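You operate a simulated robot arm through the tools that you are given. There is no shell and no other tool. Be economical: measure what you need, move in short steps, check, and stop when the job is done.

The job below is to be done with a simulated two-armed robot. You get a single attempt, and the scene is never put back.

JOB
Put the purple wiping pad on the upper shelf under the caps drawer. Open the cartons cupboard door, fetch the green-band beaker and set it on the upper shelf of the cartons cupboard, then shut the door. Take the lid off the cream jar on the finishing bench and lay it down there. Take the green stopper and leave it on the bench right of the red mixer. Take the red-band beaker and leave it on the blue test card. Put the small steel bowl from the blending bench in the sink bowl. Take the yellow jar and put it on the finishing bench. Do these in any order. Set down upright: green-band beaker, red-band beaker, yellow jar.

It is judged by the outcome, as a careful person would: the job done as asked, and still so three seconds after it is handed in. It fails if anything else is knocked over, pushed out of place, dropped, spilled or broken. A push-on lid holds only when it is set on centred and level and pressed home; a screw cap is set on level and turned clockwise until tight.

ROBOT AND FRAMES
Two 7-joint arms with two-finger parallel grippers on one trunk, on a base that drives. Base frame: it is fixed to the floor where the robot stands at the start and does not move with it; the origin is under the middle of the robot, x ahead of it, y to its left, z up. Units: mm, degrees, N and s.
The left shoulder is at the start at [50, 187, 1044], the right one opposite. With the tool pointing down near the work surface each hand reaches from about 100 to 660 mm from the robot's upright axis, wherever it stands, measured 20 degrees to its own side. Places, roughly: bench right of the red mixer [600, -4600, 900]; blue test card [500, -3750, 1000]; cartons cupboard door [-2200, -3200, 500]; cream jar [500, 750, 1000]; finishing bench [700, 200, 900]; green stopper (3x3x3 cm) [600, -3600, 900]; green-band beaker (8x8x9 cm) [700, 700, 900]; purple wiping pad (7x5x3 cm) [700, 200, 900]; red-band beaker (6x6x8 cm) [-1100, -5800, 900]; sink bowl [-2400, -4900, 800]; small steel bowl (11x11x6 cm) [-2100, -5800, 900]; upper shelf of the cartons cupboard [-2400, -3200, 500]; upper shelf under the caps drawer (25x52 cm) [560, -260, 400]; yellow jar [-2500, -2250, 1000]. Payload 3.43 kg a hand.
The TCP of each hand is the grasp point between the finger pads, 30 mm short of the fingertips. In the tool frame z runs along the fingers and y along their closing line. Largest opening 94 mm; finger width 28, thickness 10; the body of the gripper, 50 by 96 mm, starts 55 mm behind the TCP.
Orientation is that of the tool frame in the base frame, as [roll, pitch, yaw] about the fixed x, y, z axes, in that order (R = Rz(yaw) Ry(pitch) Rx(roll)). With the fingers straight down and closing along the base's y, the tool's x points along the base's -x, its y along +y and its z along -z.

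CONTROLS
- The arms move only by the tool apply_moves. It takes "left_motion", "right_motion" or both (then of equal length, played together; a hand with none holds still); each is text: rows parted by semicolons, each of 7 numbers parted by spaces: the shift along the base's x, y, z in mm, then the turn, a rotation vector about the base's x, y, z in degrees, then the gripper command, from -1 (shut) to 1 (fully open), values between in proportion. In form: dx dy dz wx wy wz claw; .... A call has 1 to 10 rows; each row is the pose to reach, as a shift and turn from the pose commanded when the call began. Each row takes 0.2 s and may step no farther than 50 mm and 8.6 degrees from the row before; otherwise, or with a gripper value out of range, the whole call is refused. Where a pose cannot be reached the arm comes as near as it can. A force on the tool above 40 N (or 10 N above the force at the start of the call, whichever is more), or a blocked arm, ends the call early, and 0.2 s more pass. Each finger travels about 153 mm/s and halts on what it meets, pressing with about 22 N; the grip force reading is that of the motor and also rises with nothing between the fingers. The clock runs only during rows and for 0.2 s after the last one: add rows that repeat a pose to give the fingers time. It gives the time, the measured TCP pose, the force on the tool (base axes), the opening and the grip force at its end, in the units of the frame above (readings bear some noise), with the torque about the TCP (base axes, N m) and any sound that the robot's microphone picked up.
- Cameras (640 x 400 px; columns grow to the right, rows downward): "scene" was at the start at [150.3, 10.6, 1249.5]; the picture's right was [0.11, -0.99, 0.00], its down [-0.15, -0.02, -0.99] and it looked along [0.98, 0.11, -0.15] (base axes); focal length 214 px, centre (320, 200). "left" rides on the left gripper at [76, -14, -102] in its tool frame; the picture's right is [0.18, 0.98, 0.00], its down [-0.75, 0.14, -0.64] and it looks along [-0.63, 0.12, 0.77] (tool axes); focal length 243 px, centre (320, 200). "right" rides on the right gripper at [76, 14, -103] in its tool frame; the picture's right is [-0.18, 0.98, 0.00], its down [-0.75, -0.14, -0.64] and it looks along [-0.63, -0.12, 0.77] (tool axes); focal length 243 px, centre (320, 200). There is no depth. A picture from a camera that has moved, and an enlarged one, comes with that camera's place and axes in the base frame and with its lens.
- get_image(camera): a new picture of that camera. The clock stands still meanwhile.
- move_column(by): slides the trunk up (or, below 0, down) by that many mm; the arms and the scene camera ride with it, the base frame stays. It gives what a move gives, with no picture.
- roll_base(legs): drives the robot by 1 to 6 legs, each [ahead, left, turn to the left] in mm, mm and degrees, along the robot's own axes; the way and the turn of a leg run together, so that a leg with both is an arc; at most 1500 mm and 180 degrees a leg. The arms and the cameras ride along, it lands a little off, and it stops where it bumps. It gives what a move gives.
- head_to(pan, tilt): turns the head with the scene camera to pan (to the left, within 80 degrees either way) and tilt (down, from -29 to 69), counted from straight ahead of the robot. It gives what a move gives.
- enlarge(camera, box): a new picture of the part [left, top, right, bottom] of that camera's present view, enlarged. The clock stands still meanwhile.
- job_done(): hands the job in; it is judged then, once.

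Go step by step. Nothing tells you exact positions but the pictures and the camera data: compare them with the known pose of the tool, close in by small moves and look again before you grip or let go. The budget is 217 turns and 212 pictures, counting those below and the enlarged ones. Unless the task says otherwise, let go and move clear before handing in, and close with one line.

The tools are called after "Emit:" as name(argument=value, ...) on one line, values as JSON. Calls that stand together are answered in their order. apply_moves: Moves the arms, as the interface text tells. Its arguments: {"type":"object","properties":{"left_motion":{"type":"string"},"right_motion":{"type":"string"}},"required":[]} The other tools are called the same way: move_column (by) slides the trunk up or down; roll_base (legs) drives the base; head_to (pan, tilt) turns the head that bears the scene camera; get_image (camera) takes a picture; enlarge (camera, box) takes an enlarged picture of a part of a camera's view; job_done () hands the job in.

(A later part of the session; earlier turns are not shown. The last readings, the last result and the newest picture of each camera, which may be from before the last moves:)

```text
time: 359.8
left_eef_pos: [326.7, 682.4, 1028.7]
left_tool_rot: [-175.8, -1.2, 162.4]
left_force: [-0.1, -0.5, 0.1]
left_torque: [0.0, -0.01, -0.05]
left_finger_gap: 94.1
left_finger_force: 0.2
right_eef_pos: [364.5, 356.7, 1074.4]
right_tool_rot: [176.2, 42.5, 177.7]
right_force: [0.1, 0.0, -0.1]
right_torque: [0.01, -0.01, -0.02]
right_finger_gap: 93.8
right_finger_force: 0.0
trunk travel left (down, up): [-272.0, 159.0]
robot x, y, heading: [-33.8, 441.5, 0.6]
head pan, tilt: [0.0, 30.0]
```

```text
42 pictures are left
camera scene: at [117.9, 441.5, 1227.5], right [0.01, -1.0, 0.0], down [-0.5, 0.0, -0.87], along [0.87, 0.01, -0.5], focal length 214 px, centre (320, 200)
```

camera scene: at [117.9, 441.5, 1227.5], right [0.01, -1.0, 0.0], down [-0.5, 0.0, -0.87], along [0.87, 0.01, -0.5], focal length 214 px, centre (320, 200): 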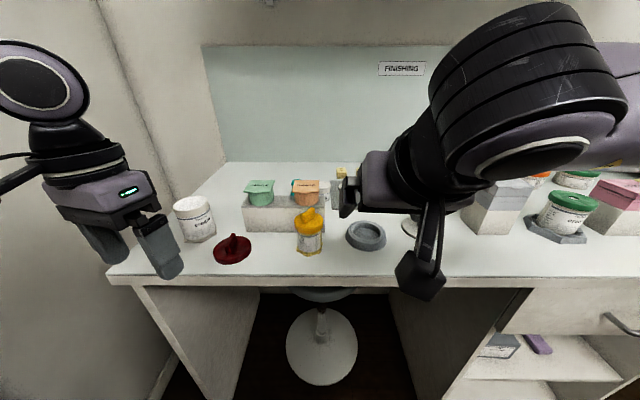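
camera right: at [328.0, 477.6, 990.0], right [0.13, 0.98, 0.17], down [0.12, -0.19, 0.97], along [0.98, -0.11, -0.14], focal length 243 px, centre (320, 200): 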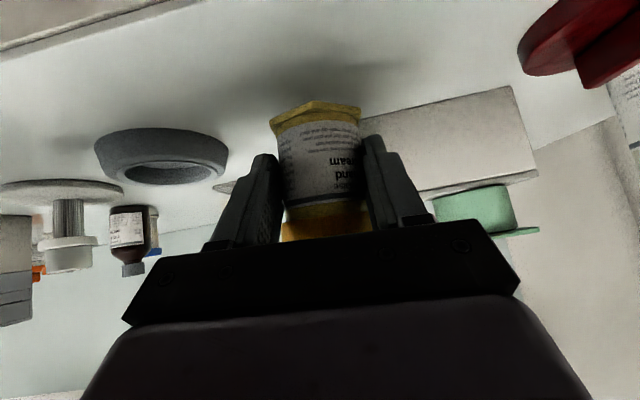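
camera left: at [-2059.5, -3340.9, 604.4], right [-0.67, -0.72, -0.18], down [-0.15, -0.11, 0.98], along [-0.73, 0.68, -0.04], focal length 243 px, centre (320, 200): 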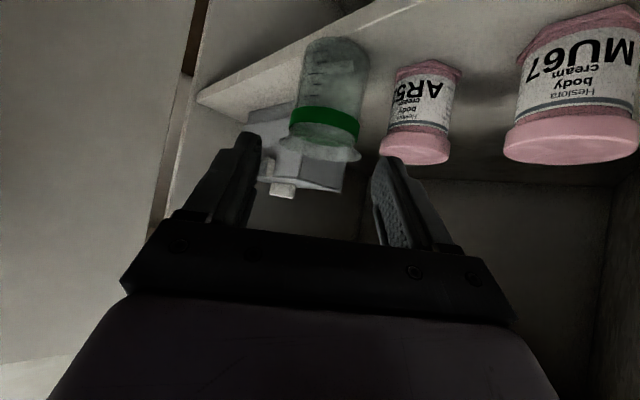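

Yellow jar is upright on the finishing bench. Next the green stopper near [600, -3600]: straighten the right hand and drive there.

Emit:
apply_moves(right_motion="-10 0 10 -0.6 7.1 0.4 1;-20 0 20 -1.3 14.2 0.8 1;-30 0 30 -1.9 21.3 1.2 1;-40 0 40 -2.5 28.3 1.5 1;-40 0 50 -3.2 35.4 1.9 1;-40 0 50 -3.8 42.5 2.3 1")

Emit:
roll_base(legs=[[-380, 0, 0], [0, -1480, 0], [0, -1480, 0], [0, -980, 0], [250, 0, 0]])

Emit:
get_image(camera="scene")

```text
time: 361.2
left_eef_pos: [326.1, 684.1, 1029.1]
left_tool_rot: [-175.8, -1.2, 162.4]
left_force: [0.7, 0.5, -0.1]
left_torque: [-0.02, -0.03, 0.04]
left_finger_gap: 94.0
left_finger_force: 0.1
right_eef_pos: [323.8, 356.2, 1122.1]
right_tool_rot: [-179.7, -0.2, -178.3]
right_force: [-0.2, -0.2, 0.1]
right_torque: [0.03, 0.02, 0.0]
right_finger_gap: 94.1
right_finger_force: 0.0
trunk travel left (down, up): [-272.0, 159.0]
robot x, y, heading: [-27.9, 442.2, 0.7]
head pan, tilt: [0.0, 30.0]
```

```text
time: 398.7
left_eef_pos: [183.5, -3239.8, 1029.8]
left_tool_rot: [-175.8, -1.2, 160.9]
left_force: [0.4, 0.7, -0.1]
left_torque: [0.01, 0.02, 0.0]
left_finger_gap: 93.9
left_finger_force: 0.0
right_eef_pos: [174.2, -3566.1, 1121.5]
right_tool_rot: [-179.6, -0.1, -179.6]
right_force: [-0.4, -0.6, -0.3]
right_torque: [0.02, 0.0, -0.02]
right_finger_gap: 93.8
right_finger_force: 0.0
trunk travel left (down, up): [-272.0, 159.0]
robot x, y, heading: [-178.6, -3470.9, -0.9]
head pan, tilt: [0.0, 30.0]
```

```text
41 pictures are left
camera scene: at [-29.5, -3476.0, 1227.4], right [-0.01, -1.0, 0.0], down [-0.5, 0.01, -0.87], along [0.87, -0.01, -0.5], focal length 214 px, centre (320, 200)
```

scene: 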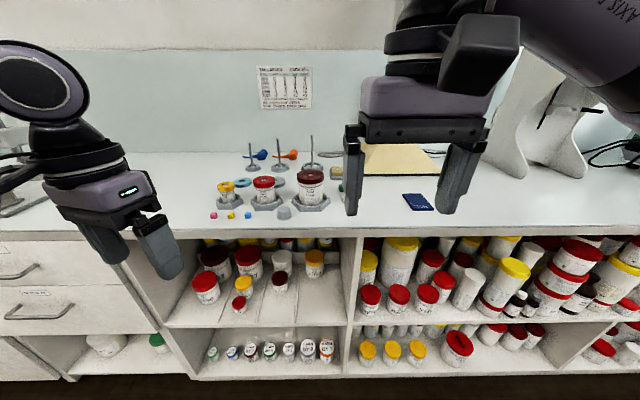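

Emit:
enlarge(camera="scene", box=[190, 130, 450, 230])

Emit:
get_image(camera="right")

```text
2.46 times, centred on (320, 180) of scene
camera zoom: at [-29.5, -3476.0, 1227.4], right [-0.01, -1.0, 0.0], down [-0.5, 0.01, -0.87], along [0.87, -0.01, -0.5], focal length 528 px, centre (320, 249)
```

zoom: 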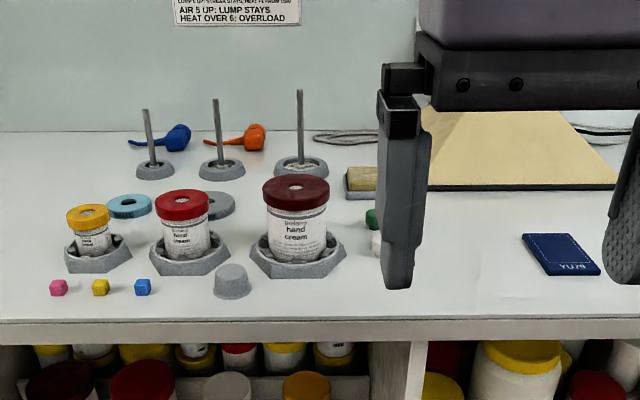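

```text
39 pictures are left
camera right: at [97.8, -3551.7, 1223.6], right [0.18, 0.98, -0.01], down [0.75, -0.13, 0.64], along [0.63, -0.12, -0.77], focal length 243 px, centre (320, 200)
```

right: 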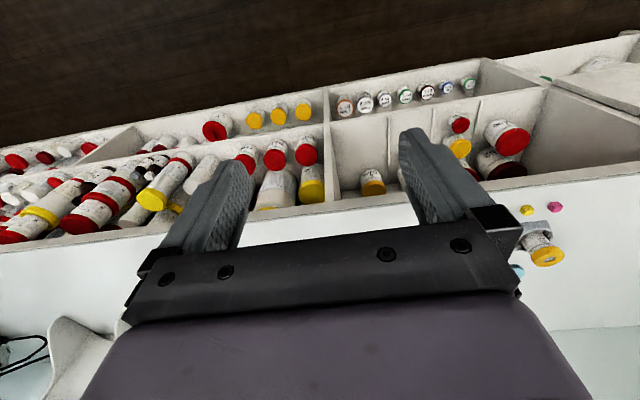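

The green stopper sits near [608, -3552] next to a white one. I'll move in and look from the right hand.

Emit:
roll_base(legs=[[240, 0, 1]])

Emit:
apply_moves(right_motion="40 0 -10 0 0 0 1;80 0 -20 0 0 0 1;120 0 -35 0 0 0 1;140 0 -50 0 0 0 1;140 0 -50 0 0 0 1")

Emit:
get_image(camera="right")

```text
time: 400.5
left_eef_pos: [412.0, -3233.9, 1028.5]
left_tool_rot: [-175.8, -1.2, 162.2]
left_force: [-0.3, 0.4, 0.0]
left_torque: [-0.02, -0.01, -0.01]
left_finger_gap: 94.1
left_finger_force: 0.1
right_eef_pos: [407.1, -3561.2, 1123.0]
right_tool_rot: [-179.6, 0.0, -178.7]
right_force: [0.7, -0.1, 0.1]
right_torque: [0.05, 0.01, 0.02]
right_finger_gap: 93.9
right_finger_force: 0.0
trunk travel left (down, up): [-272.0, 159.0]
robot x, y, heading: [49.2, -3475.7, 0.2]
head pan, tilt: [0.0, 30.0]
```

```text
time: 401.7
left_eef_pos: [411.7, -3235.4, 1029.3]
left_tool_rot: [-175.7, -1.2, 162.1]
left_force: [-0.2, 0.5, 0.0]
left_torque: [-0.02, 0.01, 0.0]
left_finger_gap: 94.1
left_finger_force: 0.2
right_eef_pos: [547.0, -3561.7, 1071.8]
right_tool_rot: [-179.6, 0.0, -178.6]
right_force: [0.0, -0.1, -0.2]
right_torque: [-0.02, 0.03, 0.05]
right_finger_gap: 94.0
right_finger_force: 0.0
trunk travel left (down, up): [-272.0, 159.0]
robot x, y, heading: [54.7, -3479.2, 0.3]
head pan, tilt: [0.0, 30.0]
```

```text
38 pictures are left
camera right: at [470.5, -3547.1, 1173.4], right [0.16, 0.99, -0.01], down [0.76, -0.12, 0.64], along [0.63, -0.11, -0.77], focal length 243 px, centre (320, 200)
```

right: 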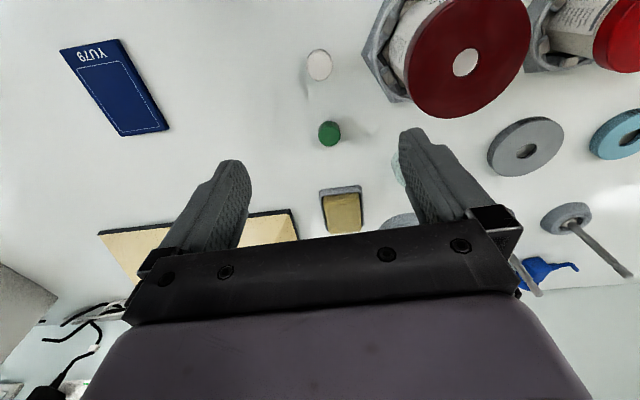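

Stopper at ≈[588, -3556]. Moving above it with a narrower opening.

Emit:
apply_moves(right_motion="20 3 -30 0 0 0 0.5;41 5 -60 0 0 0 0.3;41 5 -90 0 0 0 0.3;41 5 -90 0 0 0 0.3")

Emit:
get_image(camera="right")

```text
time: 402.7
left_eef_pos: [411.1, -3235.0, 1029.7]
left_tool_rot: [-175.8, -1.2, 162.1]
left_force: [0.7, -0.6, -0.7]
left_torque: [0.01, 0.04, 0.01]
left_finger_gap: 93.6
left_finger_force: 0.1
right_eef_pos: [588.2, -3555.1, 980.1]
right_tool_rot: [-179.6, 0.0, -178.6]
right_force: [-0.8, -0.9, 0.0]
right_torque: [0.06, -0.01, -0.01]
right_finger_gap: 61.1
right_finger_force: 0.1
trunk travel left (down, up): [-272.0, 159.0]
robot x, y, heading: [54.8, -3476.7, -0.0]
head pan, tilt: [0.0, 30.0]
```

```text
37 pictures are left
camera right: at [511.1, -3541.6, 1082.0], right [0.16, 0.99, -0.01], down [0.76, -0.12, 0.64], along [0.63, -0.11, -0.77], focal length 243 px, centre (320, 200)
```

right: 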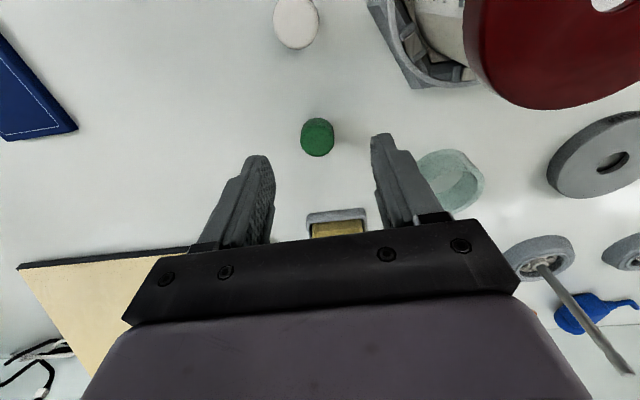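

Emit:
apply_moves(right_motion="-2 -2 -20 0 0 0 0.3;-2 -2 -38 0 0 0 0.3;-2 -2 -45 0 0 0 0.3;-2 -2 -45 0 0 0 -0.3;-2 -2 -45 0 0 0 -1;-2 -2 -45 0 0 0 -1;-2 -2 0 0 0 0 -1;-2 -2 45 0 0 0 -1;-2 -2 90 0 0 0 -1;-40 -2 120 0 0 0 -1")

Emit:
get_image(camera="right")

```text
time: 404.9
left_eef_pos: [411.0, -3233.8, 1028.9]
left_tool_rot: [-175.7, -1.1, 162.1]
left_force: [0.3, 0.5, 0.5]
left_torque: [-0.01, -0.01, -0.02]
left_finger_gap: 93.9
left_finger_force: 0.1
right_eef_pos: [547.4, -3559.1, 1104.0]
right_tool_rot: [-179.6, -0.1, -178.6]
right_force: [0.2, -1.1, -0.2]
right_torque: [-0.05, 0.02, 0.02]
right_finger_gap: 22.8
right_finger_force: 21.4
trunk travel left (down, up): [-272.0, 159.0]
robot x, y, heading: [53.0, -3476.0, 0.4]
head pan, tilt: [0.0, 30.0]
```

```text
36 pictures are left
camera right: at [471.3, -3545.1, 1205.7], right [0.16, 0.99, -0.01], down [0.76, -0.12, 0.64], along [0.63, -0.11, -0.77], focal length 243 px, centre (320, 200)
```

right: 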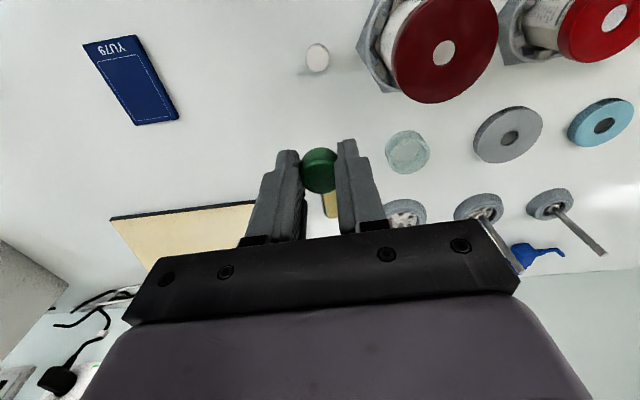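

Stopper held; the blue card is at ≈[515, -3778]. Driving along to the red mixer.

Emit:
roll_base(legs=[[-250, 0, 0], [0, -960, 0]])

Emit:
get_image(camera="scene")

```text
time: 415.2
left_eef_pos: [164.3, -4217.2, 1028.5]
left_tool_rot: [-175.7, -1.2, 161.5]
left_force: [-0.1, 0.4, 0.2]
left_torque: [-0.02, 0.0, 0.0]
left_finger_gap: 93.8
left_finger_force: 0.0
right_eef_pos: [298.1, -4540.7, 1102.2]
right_tool_rot: [-179.6, 0.0, -179.2]
right_force: [0.3, 0.5, -0.2]
right_torque: [0.0, 0.03, 0.0]
right_finger_gap: 22.7
right_finger_force: 21.7
trunk travel left (down, up): [-272.0, 159.0]
robot x, y, heading: [-197.7, -4452.8, -0.4]
head pan, tilt: [0.0, 30.0]
```

```text
35 pictures are left
camera scene: at [-48.2, -4454.6, 1227.5], right [-0.01, -1.0, 0.0], down [-0.5, 0.0, -0.87], along [0.87, -0.01, -0.5], focal length 214 px, centre (320, 200)
```

scene: 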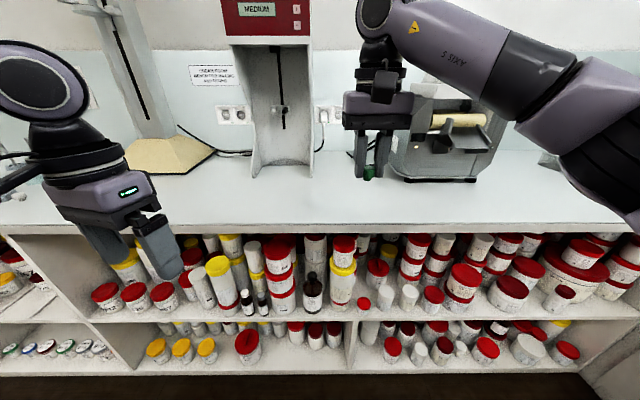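

Free bench between the red mixer (right foot y≈-4450) and the grey machine (y≈-4709). I'll set the stopper at ≈[580, -4590].

Emit:
roll_base(legs=[[190, 0, 0]])

Emit:
apply_moves(right_motion="30 -15 0 0 0 0 -1;65 -30 -20 0 0 0 -1;92 -49 -50 0 0 0 -1;92 -49 -95 0 0 0 -1;92 -49 -135 0 0 0 -1;92 -49 -155 0 0 0 -1;92 -49 -164 0 0 0 -1;92 -49 -164 0 0 0 -1")

Emit:
get_image(camera="right")

```text
time: 416.8
left_eef_pos: [354.9, -4216.7, 1029.7]
left_tool_rot: [-175.8, -1.2, 161.7]
left_force: [-0.5, 0.4, 0.1]
left_torque: [0.03, -0.03, -0.01]
left_finger_gap: 94.0
left_finger_force: 0.0
right_eef_pos: [489.6, -4540.5, 1103.4]
right_tool_rot: [-179.6, 0.0, -179.0]
right_force: [-0.2, -0.3, -0.8]
right_torque: [-0.02, 0.02, 0.01]
right_finger_gap: 22.3
right_finger_force: 21.8
trunk travel left (down, up): [-272.0, 159.0]
robot x, y, heading: [-5.9, -4455.3, -0.2]
head pan, tilt: [0.0, 30.0]
```

```text
time: 418.6
left_eef_pos: [353.3, -4215.3, 1028.7]
left_tool_rot: [-175.7, -1.2, 161.6]
left_force: [0.1, -0.3, -0.4]
left_torque: [0.03, 0.02, 0.0]
left_finger_gap: 94.1
left_finger_force: 0.1
right_eef_pos: [582.1, -4588.1, 938.2]
right_tool_rot: [-179.5, 0.0, -179.0]
right_force: [0.4, 0.8, -0.1]
right_torque: [0.0, 0.0, 0.02]
right_finger_gap: 22.6
right_finger_force: 21.6
trunk travel left (down, up): [-272.0, 159.0]
robot x, y, heading: [-5.5, -4458.8, -0.1]
head pan, tilt: [0.0, 30.0]
```

```text
34 pictures are left
camera right: at [505.0, -4575.2, 1040.5], right [0.17, 0.99, -0.01], down [0.76, -0.12, 0.64], along [0.63, -0.11, -0.77], focal length 243 px, centre (320, 200)
```

right: 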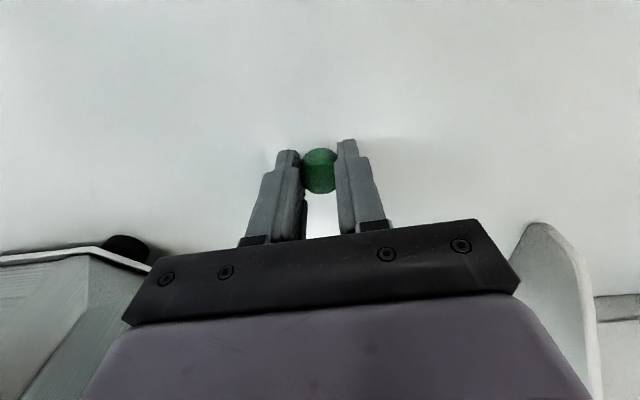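

Emit:
apply_moves(right_motion="0 0 -2 0 0 0 -1;0 0 -4 0 0 0 -1;0 0 -4 0 0 0 -0.6;0 0 -4 0 0 0 -0.3;0 0 -4 0 0 0 0;0 0 20 0 0 0 0;0 0 60 0 0 0 0.5;0 0 105 0 0 0 1;-40 0 140 0 0 0 1")

Emit:
get_image(camera="right")

```text
refused: row 9 steps farther than a row can; nothing moved
```

```text
33 pictures are left
camera right: at [505.0, -4575.2, 1040.5], right [0.17, 0.99, -0.01], down [0.76, -0.12, 0.64], along [0.63, -0.11, -0.77], focal length 243 px, centre (320, 200)
```

right: 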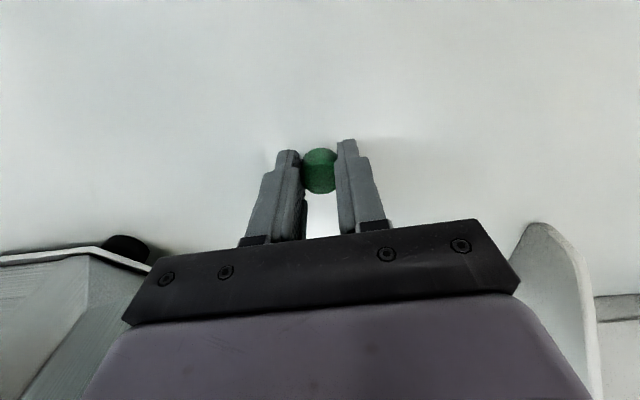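

Emit:
apply_moves(right_motion="0 0 -2 0 0 0 -1;0 0 -4 0 0 0 -1;0 0 -4 0 0 0 -0.6;0 0 -4 0 0 0 -0.3;0 0 -4 0 0 0 0;0 0 20 0 0 0 0;0 0 60 0 0 0 0.5;0 0 105 0 0 0 1;-25 0 140 0 0 0 1")

Emit:
get_image(camera="right")

```text
time: 420.6
left_eef_pos: [353.5, -4216.3, 1029.2]
left_tool_rot: [-175.8, -1.1, 161.7]
left_force: [-0.5, 0.3, 0.8]
left_torque: [0.02, -0.02, -0.01]
left_finger_gap: 93.8
left_finger_force: 0.0
right_eef_pos: [555.8, -4593.6, 1081.5]
right_tool_rot: [-179.7, 0.0, -179.0]
right_force: [-0.8, 0.8, 0.2]
right_torque: [0.0, -0.04, 0.0]
right_finger_gap: 93.8
right_finger_force: 0.1
trunk travel left (down, up): [-272.0, 159.0]
robot x, y, heading: [-6.1, -4453.5, -0.1]
head pan, tilt: [0.0, 30.0]
```

```text
32 pictures are left
camera right: at [479.1, -4578.9, 1182.5], right [0.17, 0.99, -0.01], down [0.76, -0.12, 0.64], along [0.63, -0.11, -0.77], focal length 243 px, centre (320, 200)
```

right: 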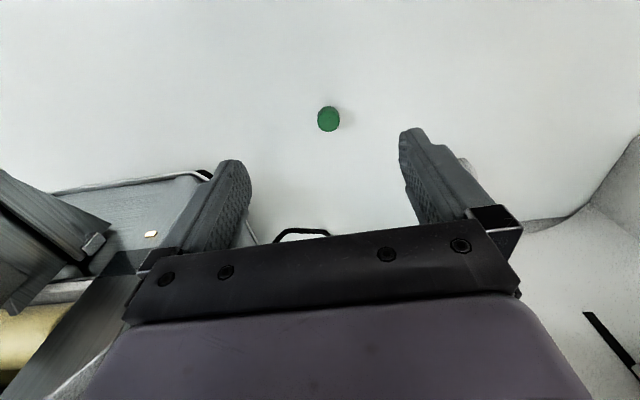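

Stopper placed. Now to the blending bench at y≈-5800 for the red-band beaker and the bowl.

Emit:
apply_moves(right_motion="-45 0 10 0 0 0 1;-90 0 20 0 0 0 1;-135 0 30 0 0 0 1;-180 0 40 0 0 0 1")

Emit:
roll_base(legs=[[-950, 0, 0], [0, 0, -90], [600, 0, 0]])

Emit:
get_image(camera="scene")

```text
time: 421.6
left_eef_pos: [353.6, -4216.3, 1028.5]
left_tool_rot: [-175.8, -1.2, 161.6]
left_force: [-0.2, 0.1, -1.1]
left_torque: [0.02, 0.01, -0.01]
left_finger_gap: 94.2
left_finger_force: 0.2
right_eef_pos: [376.6, -4589.7, 1119.7]
right_tool_rot: [-179.6, -0.1, -179.0]
right_force: [-0.3, 0.3, -0.3]
right_torque: [0.02, -0.03, -0.03]
right_finger_gap: 94.3
right_finger_force: 0.0
trunk travel left (down, up): [-272.0, 159.0]
robot x, y, heading: [-4.8, -4454.9, -0.1]
head pan, tilt: [0.0, 30.0]
```

```text
time: 433.4
left_eef_pos: [-712.2, -5422.1, 1027.7]
left_tool_rot: [-175.8, -1.2, 71.6]
left_force: [-0.6, 0.0, 0.4]
left_torque: [-0.01, 0.0, 0.02]
left_finger_gap: 94.3
left_finger_force: 0.1
right_eef_pos: [-1086.8, -5445.2, 1120.0]
right_tool_rot: [-179.6, 0.1, 91.0]
right_force: [-0.1, 0.4, 0.1]
right_torque: [0.03, 0.01, -0.04]
right_finger_gap: 93.9
right_finger_force: 0.0
trunk travel left (down, up): [-272.0, 159.0]
robot x, y, heading: [-953.7, -5065.1, -90.6]
head pan, tilt: [0.0, 30.0]
```

```text
31 pictures are left
camera scene: at [-952.3, -5211.0, 1227.5], right [-1.0, 0.01, 0.0], down [0.0, 0.5, -0.87], along [0.0, -0.87, -0.5], focal length 214 px, centre (320, 200)
```

scene: 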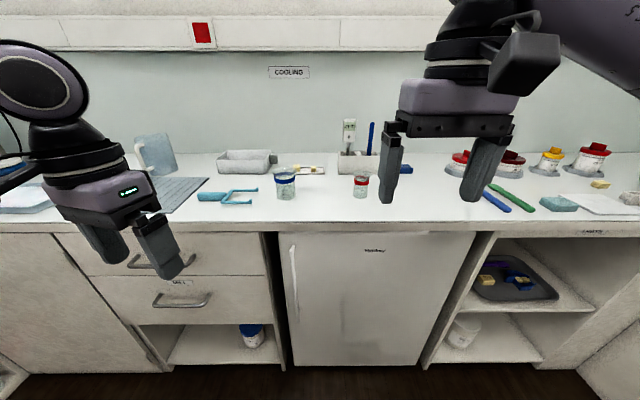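

The red-band beaker is at ≈[-1078, -5800]. I'll tilt the right hand 42° and approach above it.

Emit:
apply_moves(right_motion="0 -15 0 -8.4 0 0 1;0 -30 0 -16.8 0 0 1;0 -50 0 -25.2 0 0 1;0 -70 0 -33.6 0 0 1;0 -90 0 -42 0 0 1;0 -90 0 -42 0 0 1")

Emit:
roll_base(legs=[[200, 0, 0]])

Emit:
apply_moves(right_motion="4 -20 -20 0 0 0 1;8 -40 -40 0 0 0 1;10 -50 -60 0 0 0 1;10 -50 -60 0 0 0 1")

Emit:
get_image(camera="right")

```text
time: 434.8
left_eef_pos: [-712.8, -5423.1, 1029.9]
left_tool_rot: [-175.8, -1.2, 71.6]
left_force: [0.0, 0.5, -0.5]
left_torque: [0.0, -0.01, -0.06]
left_finger_gap: 93.7
left_finger_force: 0.0
right_eef_pos: [-1086.8, -5535.2, 1120.7]
right_tool_rot: [-178.7, 42.1, 91.3]
right_force: [-0.3, 1.2, 1.0]
right_torque: [0.0, 0.01, 0.01]
right_finger_gap: 94.1
right_finger_force: 0.1
trunk travel left (down, up): [-272.0, 159.0]
robot x, y, heading: [-949.9, -5061.2, -90.4]
head pan, tilt: [0.0, 30.0]
```

```text
time: 436.4
left_eef_pos: [-715.0, -5625.0, 1028.1]
left_tool_rot: [-175.8, -1.2, 71.6]
left_force: [0.3, 0.4, 0.0]
left_torque: [0.02, -0.01, -0.04]
left_finger_gap: 94.1
left_finger_force: 0.1
right_eef_pos: [-1088.6, -5737.5, 1121.6]
right_tool_rot: [-178.6, 42.0, 91.1]
right_force: [0.6, 0.1, -0.2]
right_torque: [-0.03, 0.02, -0.01]
right_finger_gap: 93.8
right_finger_force: 0.0
trunk travel left (down, up): [-272.0, 159.0]
robot x, y, heading: [-951.7, -5267.3, -90.7]
head pan, tilt: [0.0, 30.0]
```

```text
time: 437.4
left_eef_pos: [-714.8, -5623.0, 1030.1]
left_tool_rot: [-175.7, -1.1, 71.6]
left_force: [-0.1, 0.5, 0.3]
left_torque: [-0.02, 0.03, -0.04]
left_finger_gap: 93.9
left_finger_force: 0.1
right_eef_pos: [-1077.8, -5786.1, 1061.6]
right_tool_rot: [-178.7, 42.0, 91.2]
right_force: [0.5, -0.9, 0.2]
right_torque: [0.01, 0.0, 0.02]
right_finger_gap: 93.9
right_finger_force: 0.1
trunk travel left (down, up): [-272.0, 159.0]
robot x, y, heading: [-950.3, -5264.7, -90.5]
head pan, tilt: [0.0, 30.0]
```

```text
30 pictures are left
camera right: at [-1064.1, -5660.5, 1086.3], right [0.99, -0.13, 0.11], down [-0.12, -0.13, 0.98], along [-0.12, -0.98, -0.14], focal length 243 px, centre (320, 200)
```

right: 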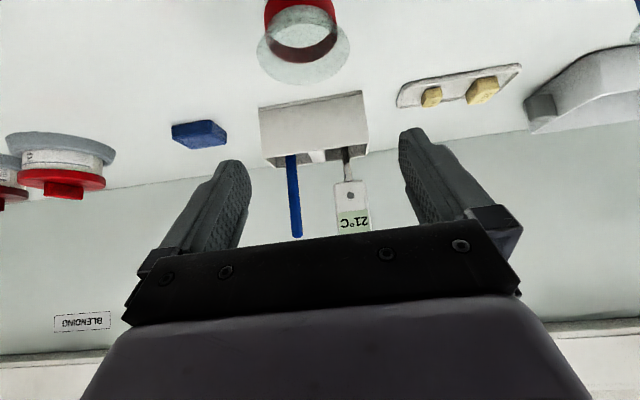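

Beaker ≈[-1080, -5792], well centred. Descending and gripping the body.

Emit:
apply_moves(right_motion="-1 0 -40 0 0 0 1;-2 0 -80 0 0 0 1;-2 0 -105 0 0 0 1;-2 0 -118 0 0 0 1;-2 0 -118 0 0 0 0.4;-2 0 -118 0 0 0 0;-2 0 -118 0 0 0 -0.5;-2 0 -118 0 0 0 -1;-2 0 -118 0 0 0 -1")

Emit:
get_image(camera="right")

```text
time: 439.4
left_eef_pos: [-714.1, -5624.1, 1029.2]
left_tool_rot: [-175.8, -1.1, 71.5]
left_force: [-0.7, -0.5, -0.7]
left_torque: [-0.04, -0.01, 0.02]
left_finger_gap: 94.1
left_finger_force: 0.0
right_eef_pos: [-1081.1, -5786.1, 946.2]
right_tool_rot: [-178.7, 42.0, 91.1]
right_force: [-0.4, -0.2, -0.4]
right_torque: [0.0, -0.01, 0.01]
right_finger_gap: 42.8
right_finger_force: 21.8
trunk travel left (down, up): [-272.0, 159.0]
robot x, y, heading: [-949.9, -5264.7, -90.3]
head pan, tilt: [0.0, 30.0]
```

```text
29 pictures are left
camera right: at [-1067.2, -5660.2, 969.1], right [0.99, -0.13, 0.11], down [-0.12, -0.13, 0.98], along [-0.12, -0.98, -0.14], focal length 243 px, centre (320, 200)
```

right: 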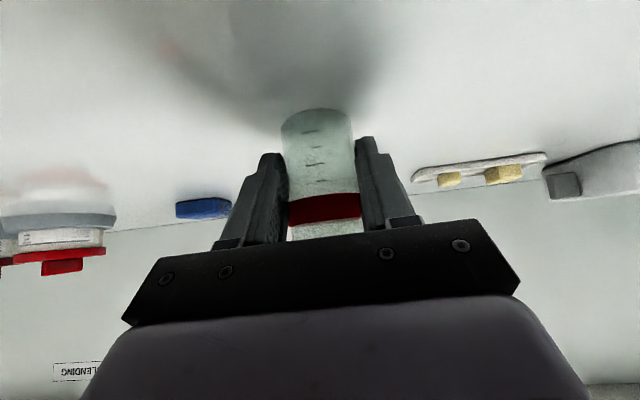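

Red-band beaker gripped. Lift and carry it to the blue test card.

Emit:
apply_moves(right_motion="0 0 25 0 0 0 -1;0 0 65 0 0 0 -1;0 0 105 0 0 0 -1;0 0 145 0 0 0 -1;0 30 150 0 0 0 -1;0 60 150 0 0 0 -1")

Emit:
roll_base(legs=[[-700, 0, 0], [0, 0, 90.5], [0, 915, 0], [830, 0, 0]])

Emit:
get_image(camera="scene")

Emit:
get_image(camera="right")

```text
time: 440.8
left_eef_pos: [-715.3, -5623.4, 1029.4]
left_tool_rot: [-175.7, -1.2, 71.4]
left_force: [-0.3, -0.5, 1.0]
left_torque: [-0.01, 0.01, 0.0]
left_finger_gap: 93.8
left_finger_force: 0.1
right_eef_pos: [-1078.2, -5727.2, 1096.3]
right_tool_rot: [-178.7, 42.0, 91.1]
right_force: [0.2, -0.3, -1.2]
right_torque: [0.0, -0.01, 0.01]
right_finger_gap: 42.7
right_finger_force: 22.6
trunk travel left (down, up): [-272.0, 159.0]
robot x, y, heading: [-956.8, -5263.3, -90.3]
head pan, tilt: [0.0, 30.0]
```

```text
time: 460.5
left_eef_pos: [193.0, -3353.8, 1029.0]
left_tool_rot: [-175.8, -1.2, 164.1]
left_force: [0.6, -0.7, 0.0]
left_torque: [0.01, -0.05, 0.02]
left_finger_gap: 93.7
left_finger_force: 0.0
right_eef_pos: [311.9, -3711.1, 1096.0]
right_tool_rot: [-178.7, 42.0, -176.3]
right_force: [-0.4, -0.6, -0.2]
right_torque: [-0.01, -0.03, 0.0]
right_finger_gap: 41.5
right_finger_force: 21.8
trunk travel left (down, up): [-272.0, 159.0]
robot x, y, heading: [-154.4, -3604.5, 2.0]
head pan, tilt: [0.0, 30.0]
```

```text
28 pictures are left
camera scene: at [-7.7, -3600.8, 1227.5], right [0.04, -1.0, 0.0], down [-0.5, -0.02, -0.87], along [0.87, 0.03, -0.5], focal length 214 px, centre (320, 200)
```

scene: 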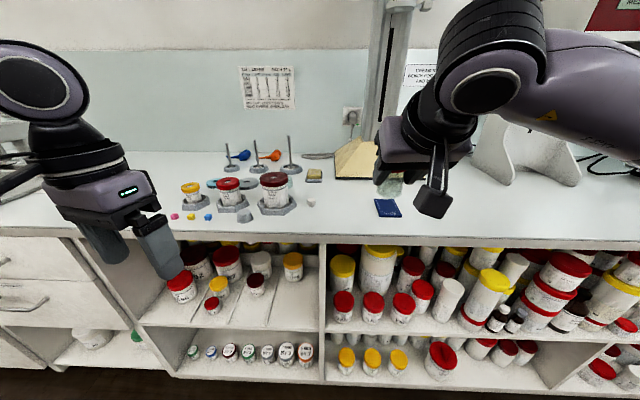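

```text
27 pictures are left
camera right: at [186.9, -3702.9, 1119.9], right [0.09, 0.99, 0.11], down [0.14, -0.12, 0.98], along [0.99, -0.07, -0.14], focal length 243 px, centre (320, 200)
```

right: 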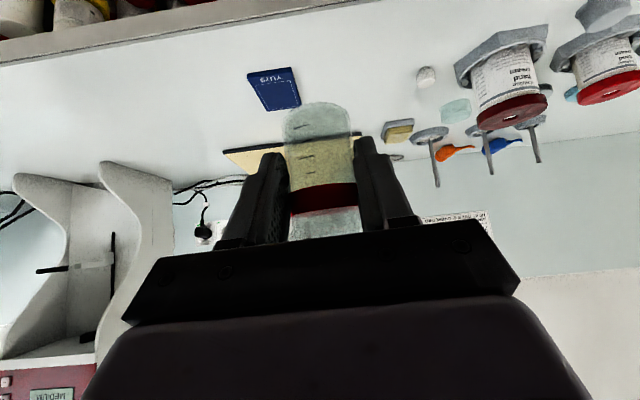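

Card centre ≈[512, -3776]. Rolling closer.

Emit:
roll_base(legs=[[150, -50, -2]])

```text
time: 461.9
left_eef_pos: [353.7, -3411.6, 1028.7]
left_tool_rot: [-175.9, -1.2, 161.9]
left_force: [-0.5, 0.0, -0.8]
left_torque: [-0.01, 0.03, 0.0]
left_finger_gap: 94.1
left_finger_force: 0.0
right_eef_pos: [461.1, -3774.0, 1095.2]
right_tool_rot: [-178.6, 42.0, -178.2]
right_force: [0.6, 0.0, -1.1]
right_torque: [0.01, 0.01, 0.01]
right_finger_gap: 41.4
right_finger_force: 22.5
trunk travel left (down, up): [-272.0, 159.0]
robot x, y, heading: [-3.6, -3651.7, 0.2]
head pan, tilt: [0.0, 30.0]
```

Emit:
apply_moves(right_motion="25 -1 -20 0 0 0 -1;45 -3 -55 0 0 0 -1;45 -3 -95 0 0 0 -1;45 -3 -125 0 0 0 -1;45 -3 -125 0 0 0 -1")

Emit:
get_image(camera="right")

```text
time: 463.1
left_eef_pos: [353.6, -3412.2, 1028.6]
left_tool_rot: [-175.7, -1.2, 162.0]
left_force: [1.0, -0.5, -0.8]
left_torque: [0.0, 0.01, 0.02]
left_finger_gap: 94.2
left_finger_force: 0.0
right_eef_pos: [503.3, -3777.8, 970.6]
right_tool_rot: [-178.7, 42.1, -178.2]
right_force: [0.1, 0.0, -0.6]
right_torque: [-0.01, 0.01, -0.02]
right_finger_gap: 41.4
right_finger_force: 22.3
trunk travel left (down, up): [-272.0, 159.0]
robot x, y, heading: [-4.2, -3655.2, 0.2]
head pan, tilt: [0.0, 30.0]
```

```text
26 pictures are left
camera right: at [378.7, -3763.4, 995.0], right [0.12, 0.99, 0.11], down [0.13, -0.12, 0.98], along [0.98, -0.11, -0.14], focal length 243 px, centre (320, 200)
```

right: 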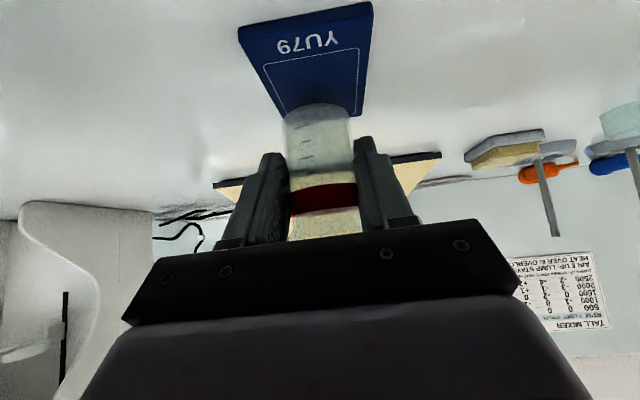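

The beaker will land on the card's centre. Lowering to contact.

Emit:
apply_moves(right_motion="2 0 -8 0 0 0 -1;3 0 -14 0 0 0 -1;3 0 -18 0 0 0 -1;3 0 -22 0 0 0 -1;3 0 -25 0 0 0 -1")

```text
time: 464.4
left_eef_pos: [351.8, -3412.8, 1028.9]
left_tool_rot: [-175.9, -1.2, 162.0]
left_force: [0.2, -0.1, -0.4]
left_torque: [0.01, -0.02, 0.02]
left_finger_gap: 93.9
left_finger_force: 0.0
right_eef_pos: [506.6, -3776.4, 947.8]
right_tool_rot: [-178.8, 42.2, -178.3]
right_force: [0.6, 1.3, 13.0]
right_torque: [0.27, -0.33, 0.01]
right_finger_gap: 41.3
right_finger_force: 22.0
trunk travel left (down, up): [-272.0, 159.0]
robot x, y, heading: [-4.8, -3652.6, 0.1]
head pan, tilt: [0.0, 30.0]
```

Contact. Releasing and withdrawing along the axis.

Emit:
apply_moves(right_motion="0 0 1 0 0 0 -0.4;0 0 1 0 0 0 0.1;0 0 1 0 0 0 0.6;-10 0 12 0 0 0 0.8;-27 0 30 0 0 0 1;-50 0 55 0 0 0 1;-75 0 82 0 0 0 1;-100 0 110 0 0 0 1")

Emit:
get_image(camera="right")

```text
time: 466.1
left_eef_pos: [353.1, -3412.0, 1029.7]
left_tool_rot: [-175.8, -1.2, 162.1]
left_force: [-0.2, 0.5, 0.4]
left_torque: [-0.04, 0.0, -0.01]
left_finger_gap: 94.0
left_finger_force: 0.0
right_eef_pos: [407.6, -3776.9, 1053.9]
right_tool_rot: [-178.7, 42.1, -178.3]
right_force: [0.1, 0.4, 0.4]
right_torque: [-0.03, 0.02, -0.04]
right_finger_gap: 94.0
right_finger_force: 0.1
trunk travel left (down, up): [-272.0, 159.0]
robot x, y, heading: [-7.8, -3650.2, 0.3]
head pan, tilt: [0.0, 30.0]
```

```text
25 pictures are left
camera right: at [281.8, -3763.3, 1078.5], right [0.12, 0.99, 0.11], down [0.13, -0.12, 0.98], along [0.98, -0.11, -0.14], focal length 243 px, centre (320, 200)
```

right: 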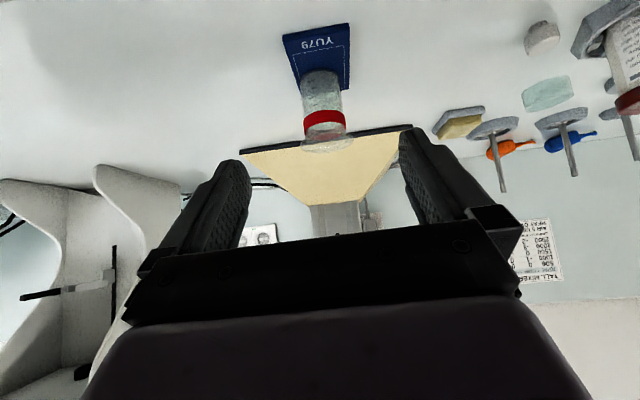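

Red-band beaker stands on the card. Last: the small steel bowl. Straighten the right hand and drive to the blending bench's right end.

Emit:
apply_moves(right_motion="-10 0 10 0.2 7 0 1;-25 0 20 0.4 14 0 1;-40 0 30 0.6 21 0 1;-55 0 40 0.8 28 0 1;-60 0 50 1 35 0 1;-60 0 60 1.3 42 0 1")

Emit:
roll_base(legs=[[-800, 0, 0], [0, 0, -90], [1400, 0, 0], [0, -980, 0]])

Emit:
head_to(pan=-20, tilt=30)

Emit:
get_image(camera="scene")

```text
time: 467.6
left_eef_pos: [353.0, -3412.5, 1028.9]
left_tool_rot: [-175.8, -1.2, 162.0]
left_force: [0.0, -0.1, 0.0]
left_torque: [0.0, -0.05, 0.01]
left_finger_gap: 93.8
left_finger_force: 0.0
right_eef_pos: [348.2, -3777.4, 1114.4]
right_tool_rot: [178.9, -0.2, -179.1]
right_force: [0.8, 0.7, -0.1]
right_torque: [-0.01, 0.0, 0.01]
right_finger_gap: 93.9
right_finger_force: 0.0
trunk travel left (down, up): [-272.0, 159.0]
robot x, y, heading: [-5.9, -3653.5, 0.2]
head pan, tilt: [0.0, 30.0]
```

```text
time: 490.8
left_eef_pos: [-1521.3, -5424.9, 1028.7]
left_tool_rot: [-175.9, -1.2, 72.5]
left_force: [1.1, 0.4, 0.2]
left_torque: [-0.01, 0.01, 0.01]
left_finger_gap: 93.9
left_finger_force: 0.0
right_eef_pos: [-1885.9, -5421.1, 1115.1]
right_tool_rot: [179.0, 0.1, 91.2]
right_force: [-0.3, -0.8, -0.2]
right_torque: [0.04, 0.02, 0.0]
right_finger_gap: 94.0
right_finger_force: 0.0
trunk travel left (down, up): [-272.0, 159.0]
robot x, y, heading: [-1767.0, -5067.9, -89.7]
head pan, tilt: [0.0, 30.0]
```

```text
time: 491.6
left_eef_pos: [-1521.1, -5424.0, 1028.6]
left_tool_rot: [-175.8, -1.3, 72.4]
left_force: [0.3, -0.3, 0.5]
left_torque: [-0.02, 0.01, 0.01]
left_finger_gap: 94.1
left_finger_force: 0.1
right_eef_pos: [-1886.2, -5420.5, 1115.0]
right_tool_rot: [179.0, 0.1, 91.3]
right_force: [0.2, -0.4, -0.5]
right_torque: [0.01, 0.0, 0.01]
right_finger_gap: 94.1
right_finger_force: 0.1
trunk travel left (down, up): [-272.0, 159.0]
robot x, y, heading: [-1764.7, -5067.1, -89.6]
head pan, tilt: [-20.0, 30.0]
```

```text
24 pictures are left
camera scene: at [-1794.3, -5210.6, 1227.5], right [-0.94, 0.33, 0.0], down [0.17, 0.47, -0.87], along [-0.29, -0.82, -0.5], focal length 214 px, centre (320, 200)
```

scene: 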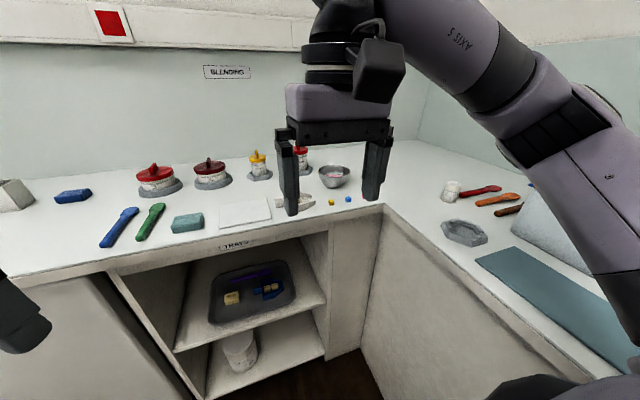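

The bowl is at ≈[-2062, -5825]. I'll go in and look from the right hand before grasping its left rim.

Emit:
roll_base(legs=[[225, 0, -0.4]])

Emit:
apply_moves(right_motion="-30 -30 0 0 0 0 1;-60 -60 -10 0 0 0 1;-90 -90 -20 0 0 0 1;-115 -115 -40 0 0 0 1;-121 -130 -60 0 0 0 1;-121 -130 -60 0 0 0 1")

Emit:
get_image(camera="right")

```text
time: 493.3
left_eef_pos: [-1524.4, -5651.8, 1029.4]
left_tool_rot: [-175.8, -1.2, 71.8]
left_force: [-0.4, -0.3, -0.5]
left_torque: [0.03, 0.01, 0.02]
left_finger_gap: 94.0
left_finger_force: 0.1
right_eef_pos: [-1889.9, -5644.0, 1115.6]
right_tool_rot: [179.0, 0.1, 90.6]
right_force: [1.0, 0.9, -0.5]
right_torque: [-0.03, 0.01, 0.01]
right_finger_gap: 93.8
right_finger_force: 0.2
trunk travel left (down, up): [-272.0, 159.0]
robot x, y, heading: [-1764.3, -5295.8, -90.1]
head pan, tilt: [-20.0, 30.0]
```

```text
time: 494.7
left_eef_pos: [-1525.3, -5650.7, 1028.8]
left_tool_rot: [-175.8, -1.2, 71.8]
left_force: [-1.7, 0.4, -1.2]
left_torque: [0.01, 0.01, 0.02]
left_finger_gap: 93.8
left_finger_force: 0.0
right_eef_pos: [-2009.2, -5775.9, 1056.7]
right_tool_rot: [179.0, 0.1, 90.6]
right_force: [0.1, 0.2, -0.4]
right_torque: [0.0, -0.01, 0.01]
right_finger_gap: 93.9
right_finger_force: 0.0
trunk travel left (down, up): [-272.0, 159.0]
robot x, y, heading: [-1763.5, -5289.2, -90.1]
head pan, tilt: [-20.0, 30.0]
```

```text
23 pictures are left
camera right: at [-1997.9, -5698.7, 1158.6], right [0.98, -0.17, 0.02], down [-0.15, -0.75, 0.64], along [-0.1, -0.63, -0.77], focal length 243 px, centre (320, 200)
```

right: 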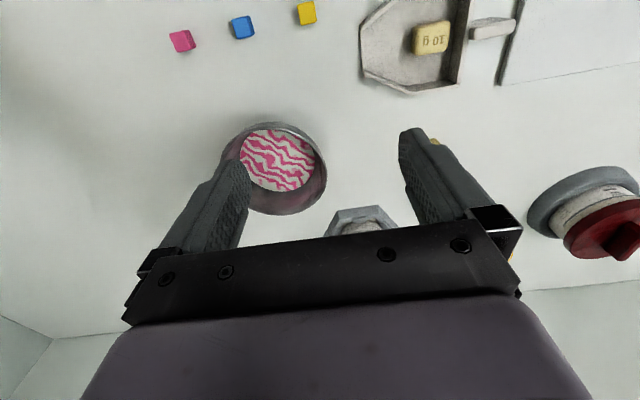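

The bowl (centre ≈[-2063, -5817], radius 55) has something pink inside, so I'll keep it level. Straddling its left rim with tips ~17 mm below the rim and closing.

Emit:
apply_moves(right_motion="1 -20 0 0 0 0 0.4;1 -41 -10 0 0 0 0.2;1 -41 -45 0 0 0 0.2;1 -41 -62 0 0 0 0.2;1 -41 -62 0 0 0 0.2")

Emit:
get_image(camera="right")

```text
time: 495.9
left_eef_pos: [-1523.9, -5651.1, 1030.4]
left_tool_rot: [-175.7, -1.2, 71.8]
left_force: [-0.3, -0.3, -0.2]
left_torque: [-0.03, 0.01, -0.01]
left_finger_gap: 94.2
left_finger_force: 0.0
right_eef_pos: [-2008.2, -5816.7, 993.8]
right_tool_rot: [179.0, 0.0, 90.7]
right_force: [0.4, 0.0, 1.0]
right_torque: [0.0, -0.04, -0.01]
right_finger_gap: 56.1
right_finger_force: 0.0
trunk travel left (down, up): [-272.0, 159.0]
robot x, y, heading: [-1762.9, -5292.4, -89.9]
head pan, tilt: [-20.0, 30.0]
```

```text
22 pictures are left
camera right: at [-1996.3, -5739.1, 1096.0], right [0.98, -0.17, 0.02], down [-0.15, -0.75, 0.64], along [-0.1, -0.63, -0.77], focal length 243 px, centre (320, 200)
```

right: 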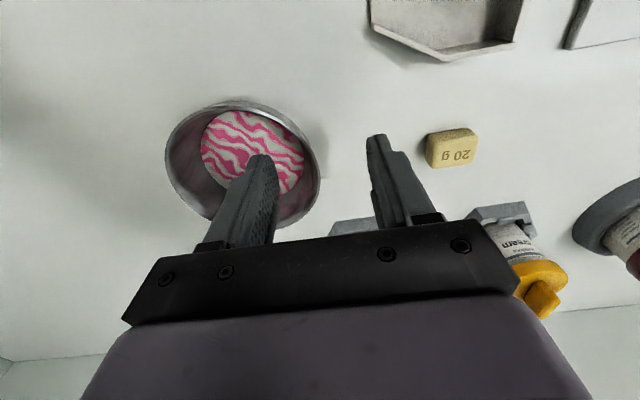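

Emit:
apply_moves(right_motion="1 0 -15 0 0 0 0.2;1 0 -28 0 0 0 0.2;1 0 -28 0 0 0 -0.2;1 0 -28 0 0 0 -0.7;1 0 -28 0 0 0 -1;1 0 -28 0 0 0 -1")

Emit:
get_image(camera="right")

```text
time: 497.3
left_eef_pos: [-1524.2, -5651.2, 1029.1]
left_tool_rot: [-175.8, -1.1, 71.8]
left_force: [1.0, -0.3, 0.1]
left_torque: [0.03, 0.05, 0.01]
left_finger_gap: 93.9
left_finger_force: 0.1
right_eef_pos: [-2007.8, -5816.2, 965.4]
right_tool_rot: [178.9, 0.1, 90.6]
right_force: [-0.1, -1.0, 3.9]
right_torque: [0.05, 0.36, 0.11]
right_finger_gap: 5.3
right_finger_force: 22.4
trunk travel left (down, up): [-272.0, 159.0]
robot x, y, heading: [-1763.4, -5293.5, -89.8]
head pan, tilt: [-20.0, 30.0]
```

```text
21 pictures are left
camera right: at [-1995.8, -5738.7, 1068.2], right [0.98, -0.17, 0.02], down [-0.15, -0.75, 0.64], along [-0.1, -0.63, -0.77], focal length 243 px, centre (320, 200)
```

right: 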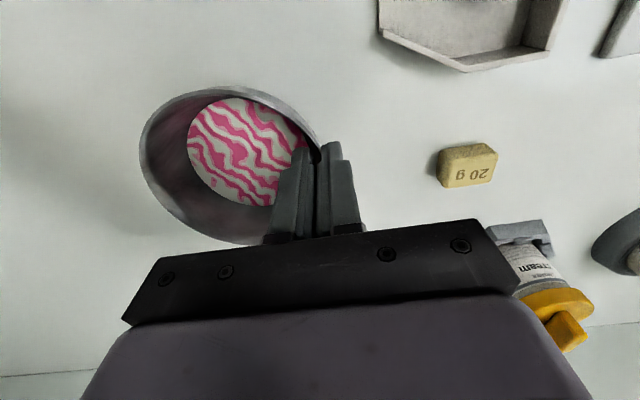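

Rim gripped. Lifting slowly to check that it stays level.

Emit:
apply_moves(right_motion="0 0 5 0 0 0 -1;0 0 12 0 0 0 -1;0 0 25 0 0 0 -1;0 0 45 0 0 0 -1;0 0 70 0 0 0 -1;0 0 100 0 0 0 -1;0 0 130 0 0 0 -1")

Emit:
get_image(camera="right")

```text
time: 498.9
left_eef_pos: [-1524.4, -5650.7, 1028.7]
left_tool_rot: [-175.8, -1.2, 71.8]
left_force: [1.1, 0.4, -0.6]
left_torque: [0.0, 0.05, -0.01]
left_finger_gap: 94.0
left_finger_force: 0.1
right_eef_pos: [-2008.1, -5818.2, 1094.8]
right_tool_rot: [179.0, 0.1, 90.6]
right_force: [0.4, -0.2, -1.2]
right_torque: [0.02, -0.07, -0.03]
right_finger_gap: 2.3
right_finger_force: 22.0
trunk travel left (down, up): [-272.0, 159.0]
robot x, y, heading: [-1767.2, -5294.4, -90.2]
head pan, tilt: [-20.0, 30.0]
```

```text
20 pictures are left
camera right: at [-1996.5, -5741.0, 1196.6], right [0.98, -0.17, 0.02], down [-0.15, -0.75, 0.64], along [-0.1, -0.63, -0.77], focal length 243 px, centre (320, 200)
```

right: 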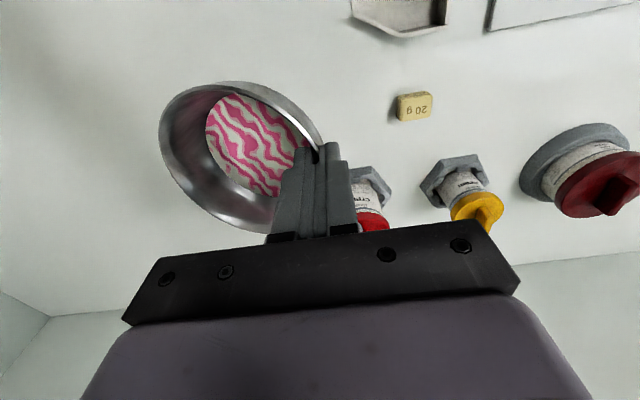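

The bowl hangs from the rim with a slight droop, contents in place. I'll draw it in gently, back off into the aisle and turn to the sink.

Emit:
apply_moves(right_motion="10 22 2 0 0 0 -1;20 45 4 0 0 0 -1;30 68 6 0 0 0 -1;42 92 8 0 0 0 -1;54 116 10 0 0 0 -1;66 140 10 0 0 0 -1;78 165 10 0 0 0 -1;88 190 10 0 0 0 -1")

Emit:
roll_base(legs=[[-300, 350, 0], [0, 0, -90], [0, -60, 0]])

Emit:
head_to(pan=0, tilt=30)

Emit:
get_image(camera="scene")

```text
time: 500.7
left_eef_pos: [-1524.2, -5651.1, 1028.9]
left_tool_rot: [-175.8, -1.1, 71.8]
left_force: [0.2, -0.9, -0.8]
left_torque: [-0.01, 0.02, 0.02]
left_finger_gap: 94.1
left_finger_force: 0.0
right_eef_pos: [-1923.1, -5627.3, 1105.2]
right_tool_rot: [179.1, 0.1, 90.5]
right_force: [0.5, -0.3, -1.7]
right_torque: [0.03, -0.08, -0.01]
right_finger_gap: 2.3
right_finger_force: 22.1
trunk travel left (down, up): [-272.0, 159.0]
robot x, y, heading: [-1765.9, -5292.4, -90.3]
head pan, tilt: [-20.0, 30.0]
```

```text
time: 508.9
left_eef_pos: [-1761.9, -5184.4, 1029.5]
left_tool_rot: [-175.8, -1.3, -16.9]
left_force: [-0.7, 0.6, 0.0]
left_torque: [-0.01, -0.01, -0.03]
left_finger_gap: 93.8
left_finger_force: 0.1
right_eef_pos: [-1747.8, -4786.4, 1104.8]
right_tool_rot: [178.8, 0.0, 1.8]
right_force: [-0.2, 0.8, -1.2]
right_torque: [-0.09, -0.03, 0.0]
right_finger_gap: 2.6
right_finger_force: 22.3
trunk travel left (down, up): [-272.0, 159.0]
robot x, y, heading: [-1407.2, -4936.2, -178.8]
head pan, tilt: [-20.0, 30.0]
```

```text
time: 509.8
left_eef_pos: [-1763.7, -5184.4, 1029.8]
left_tool_rot: [-175.8, -1.3, -16.8]
left_force: [0.6, 0.7, -0.1]
left_torque: [0.01, 0.01, 0.02]
left_finger_gap: 93.7
left_finger_force: 0.0
right_eef_pos: [-1747.6, -4786.2, 1104.1]
right_tool_rot: [179.0, 0.1, 1.8]
right_force: [0.3, 0.5, -1.8]
right_torque: [-0.08, -0.01, 0.0]
right_finger_gap: 2.4
right_finger_force: 21.8
trunk travel left (down, up): [-272.0, 159.0]
robot x, y, heading: [-1409.2, -4937.8, -179.1]
head pan, tilt: [0.0, 30.0]
```

```text
19 pictures are left
camera scene: at [-1557.6, -4939.3, 1227.5], right [-0.02, 1.0, 0.0], down [0.5, 0.01, -0.87], along [-0.87, -0.02, -0.5], focal length 214 px, centre (320, 200)
```

scene: 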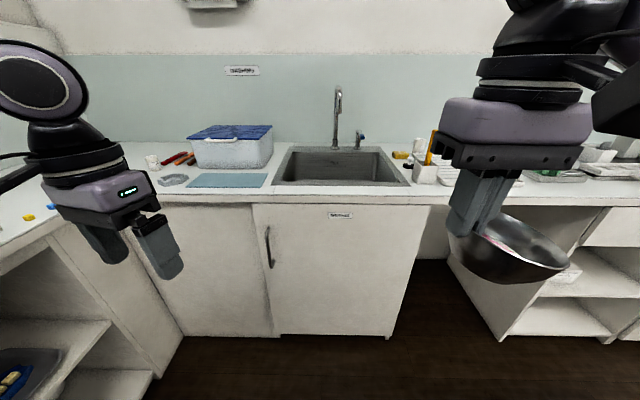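

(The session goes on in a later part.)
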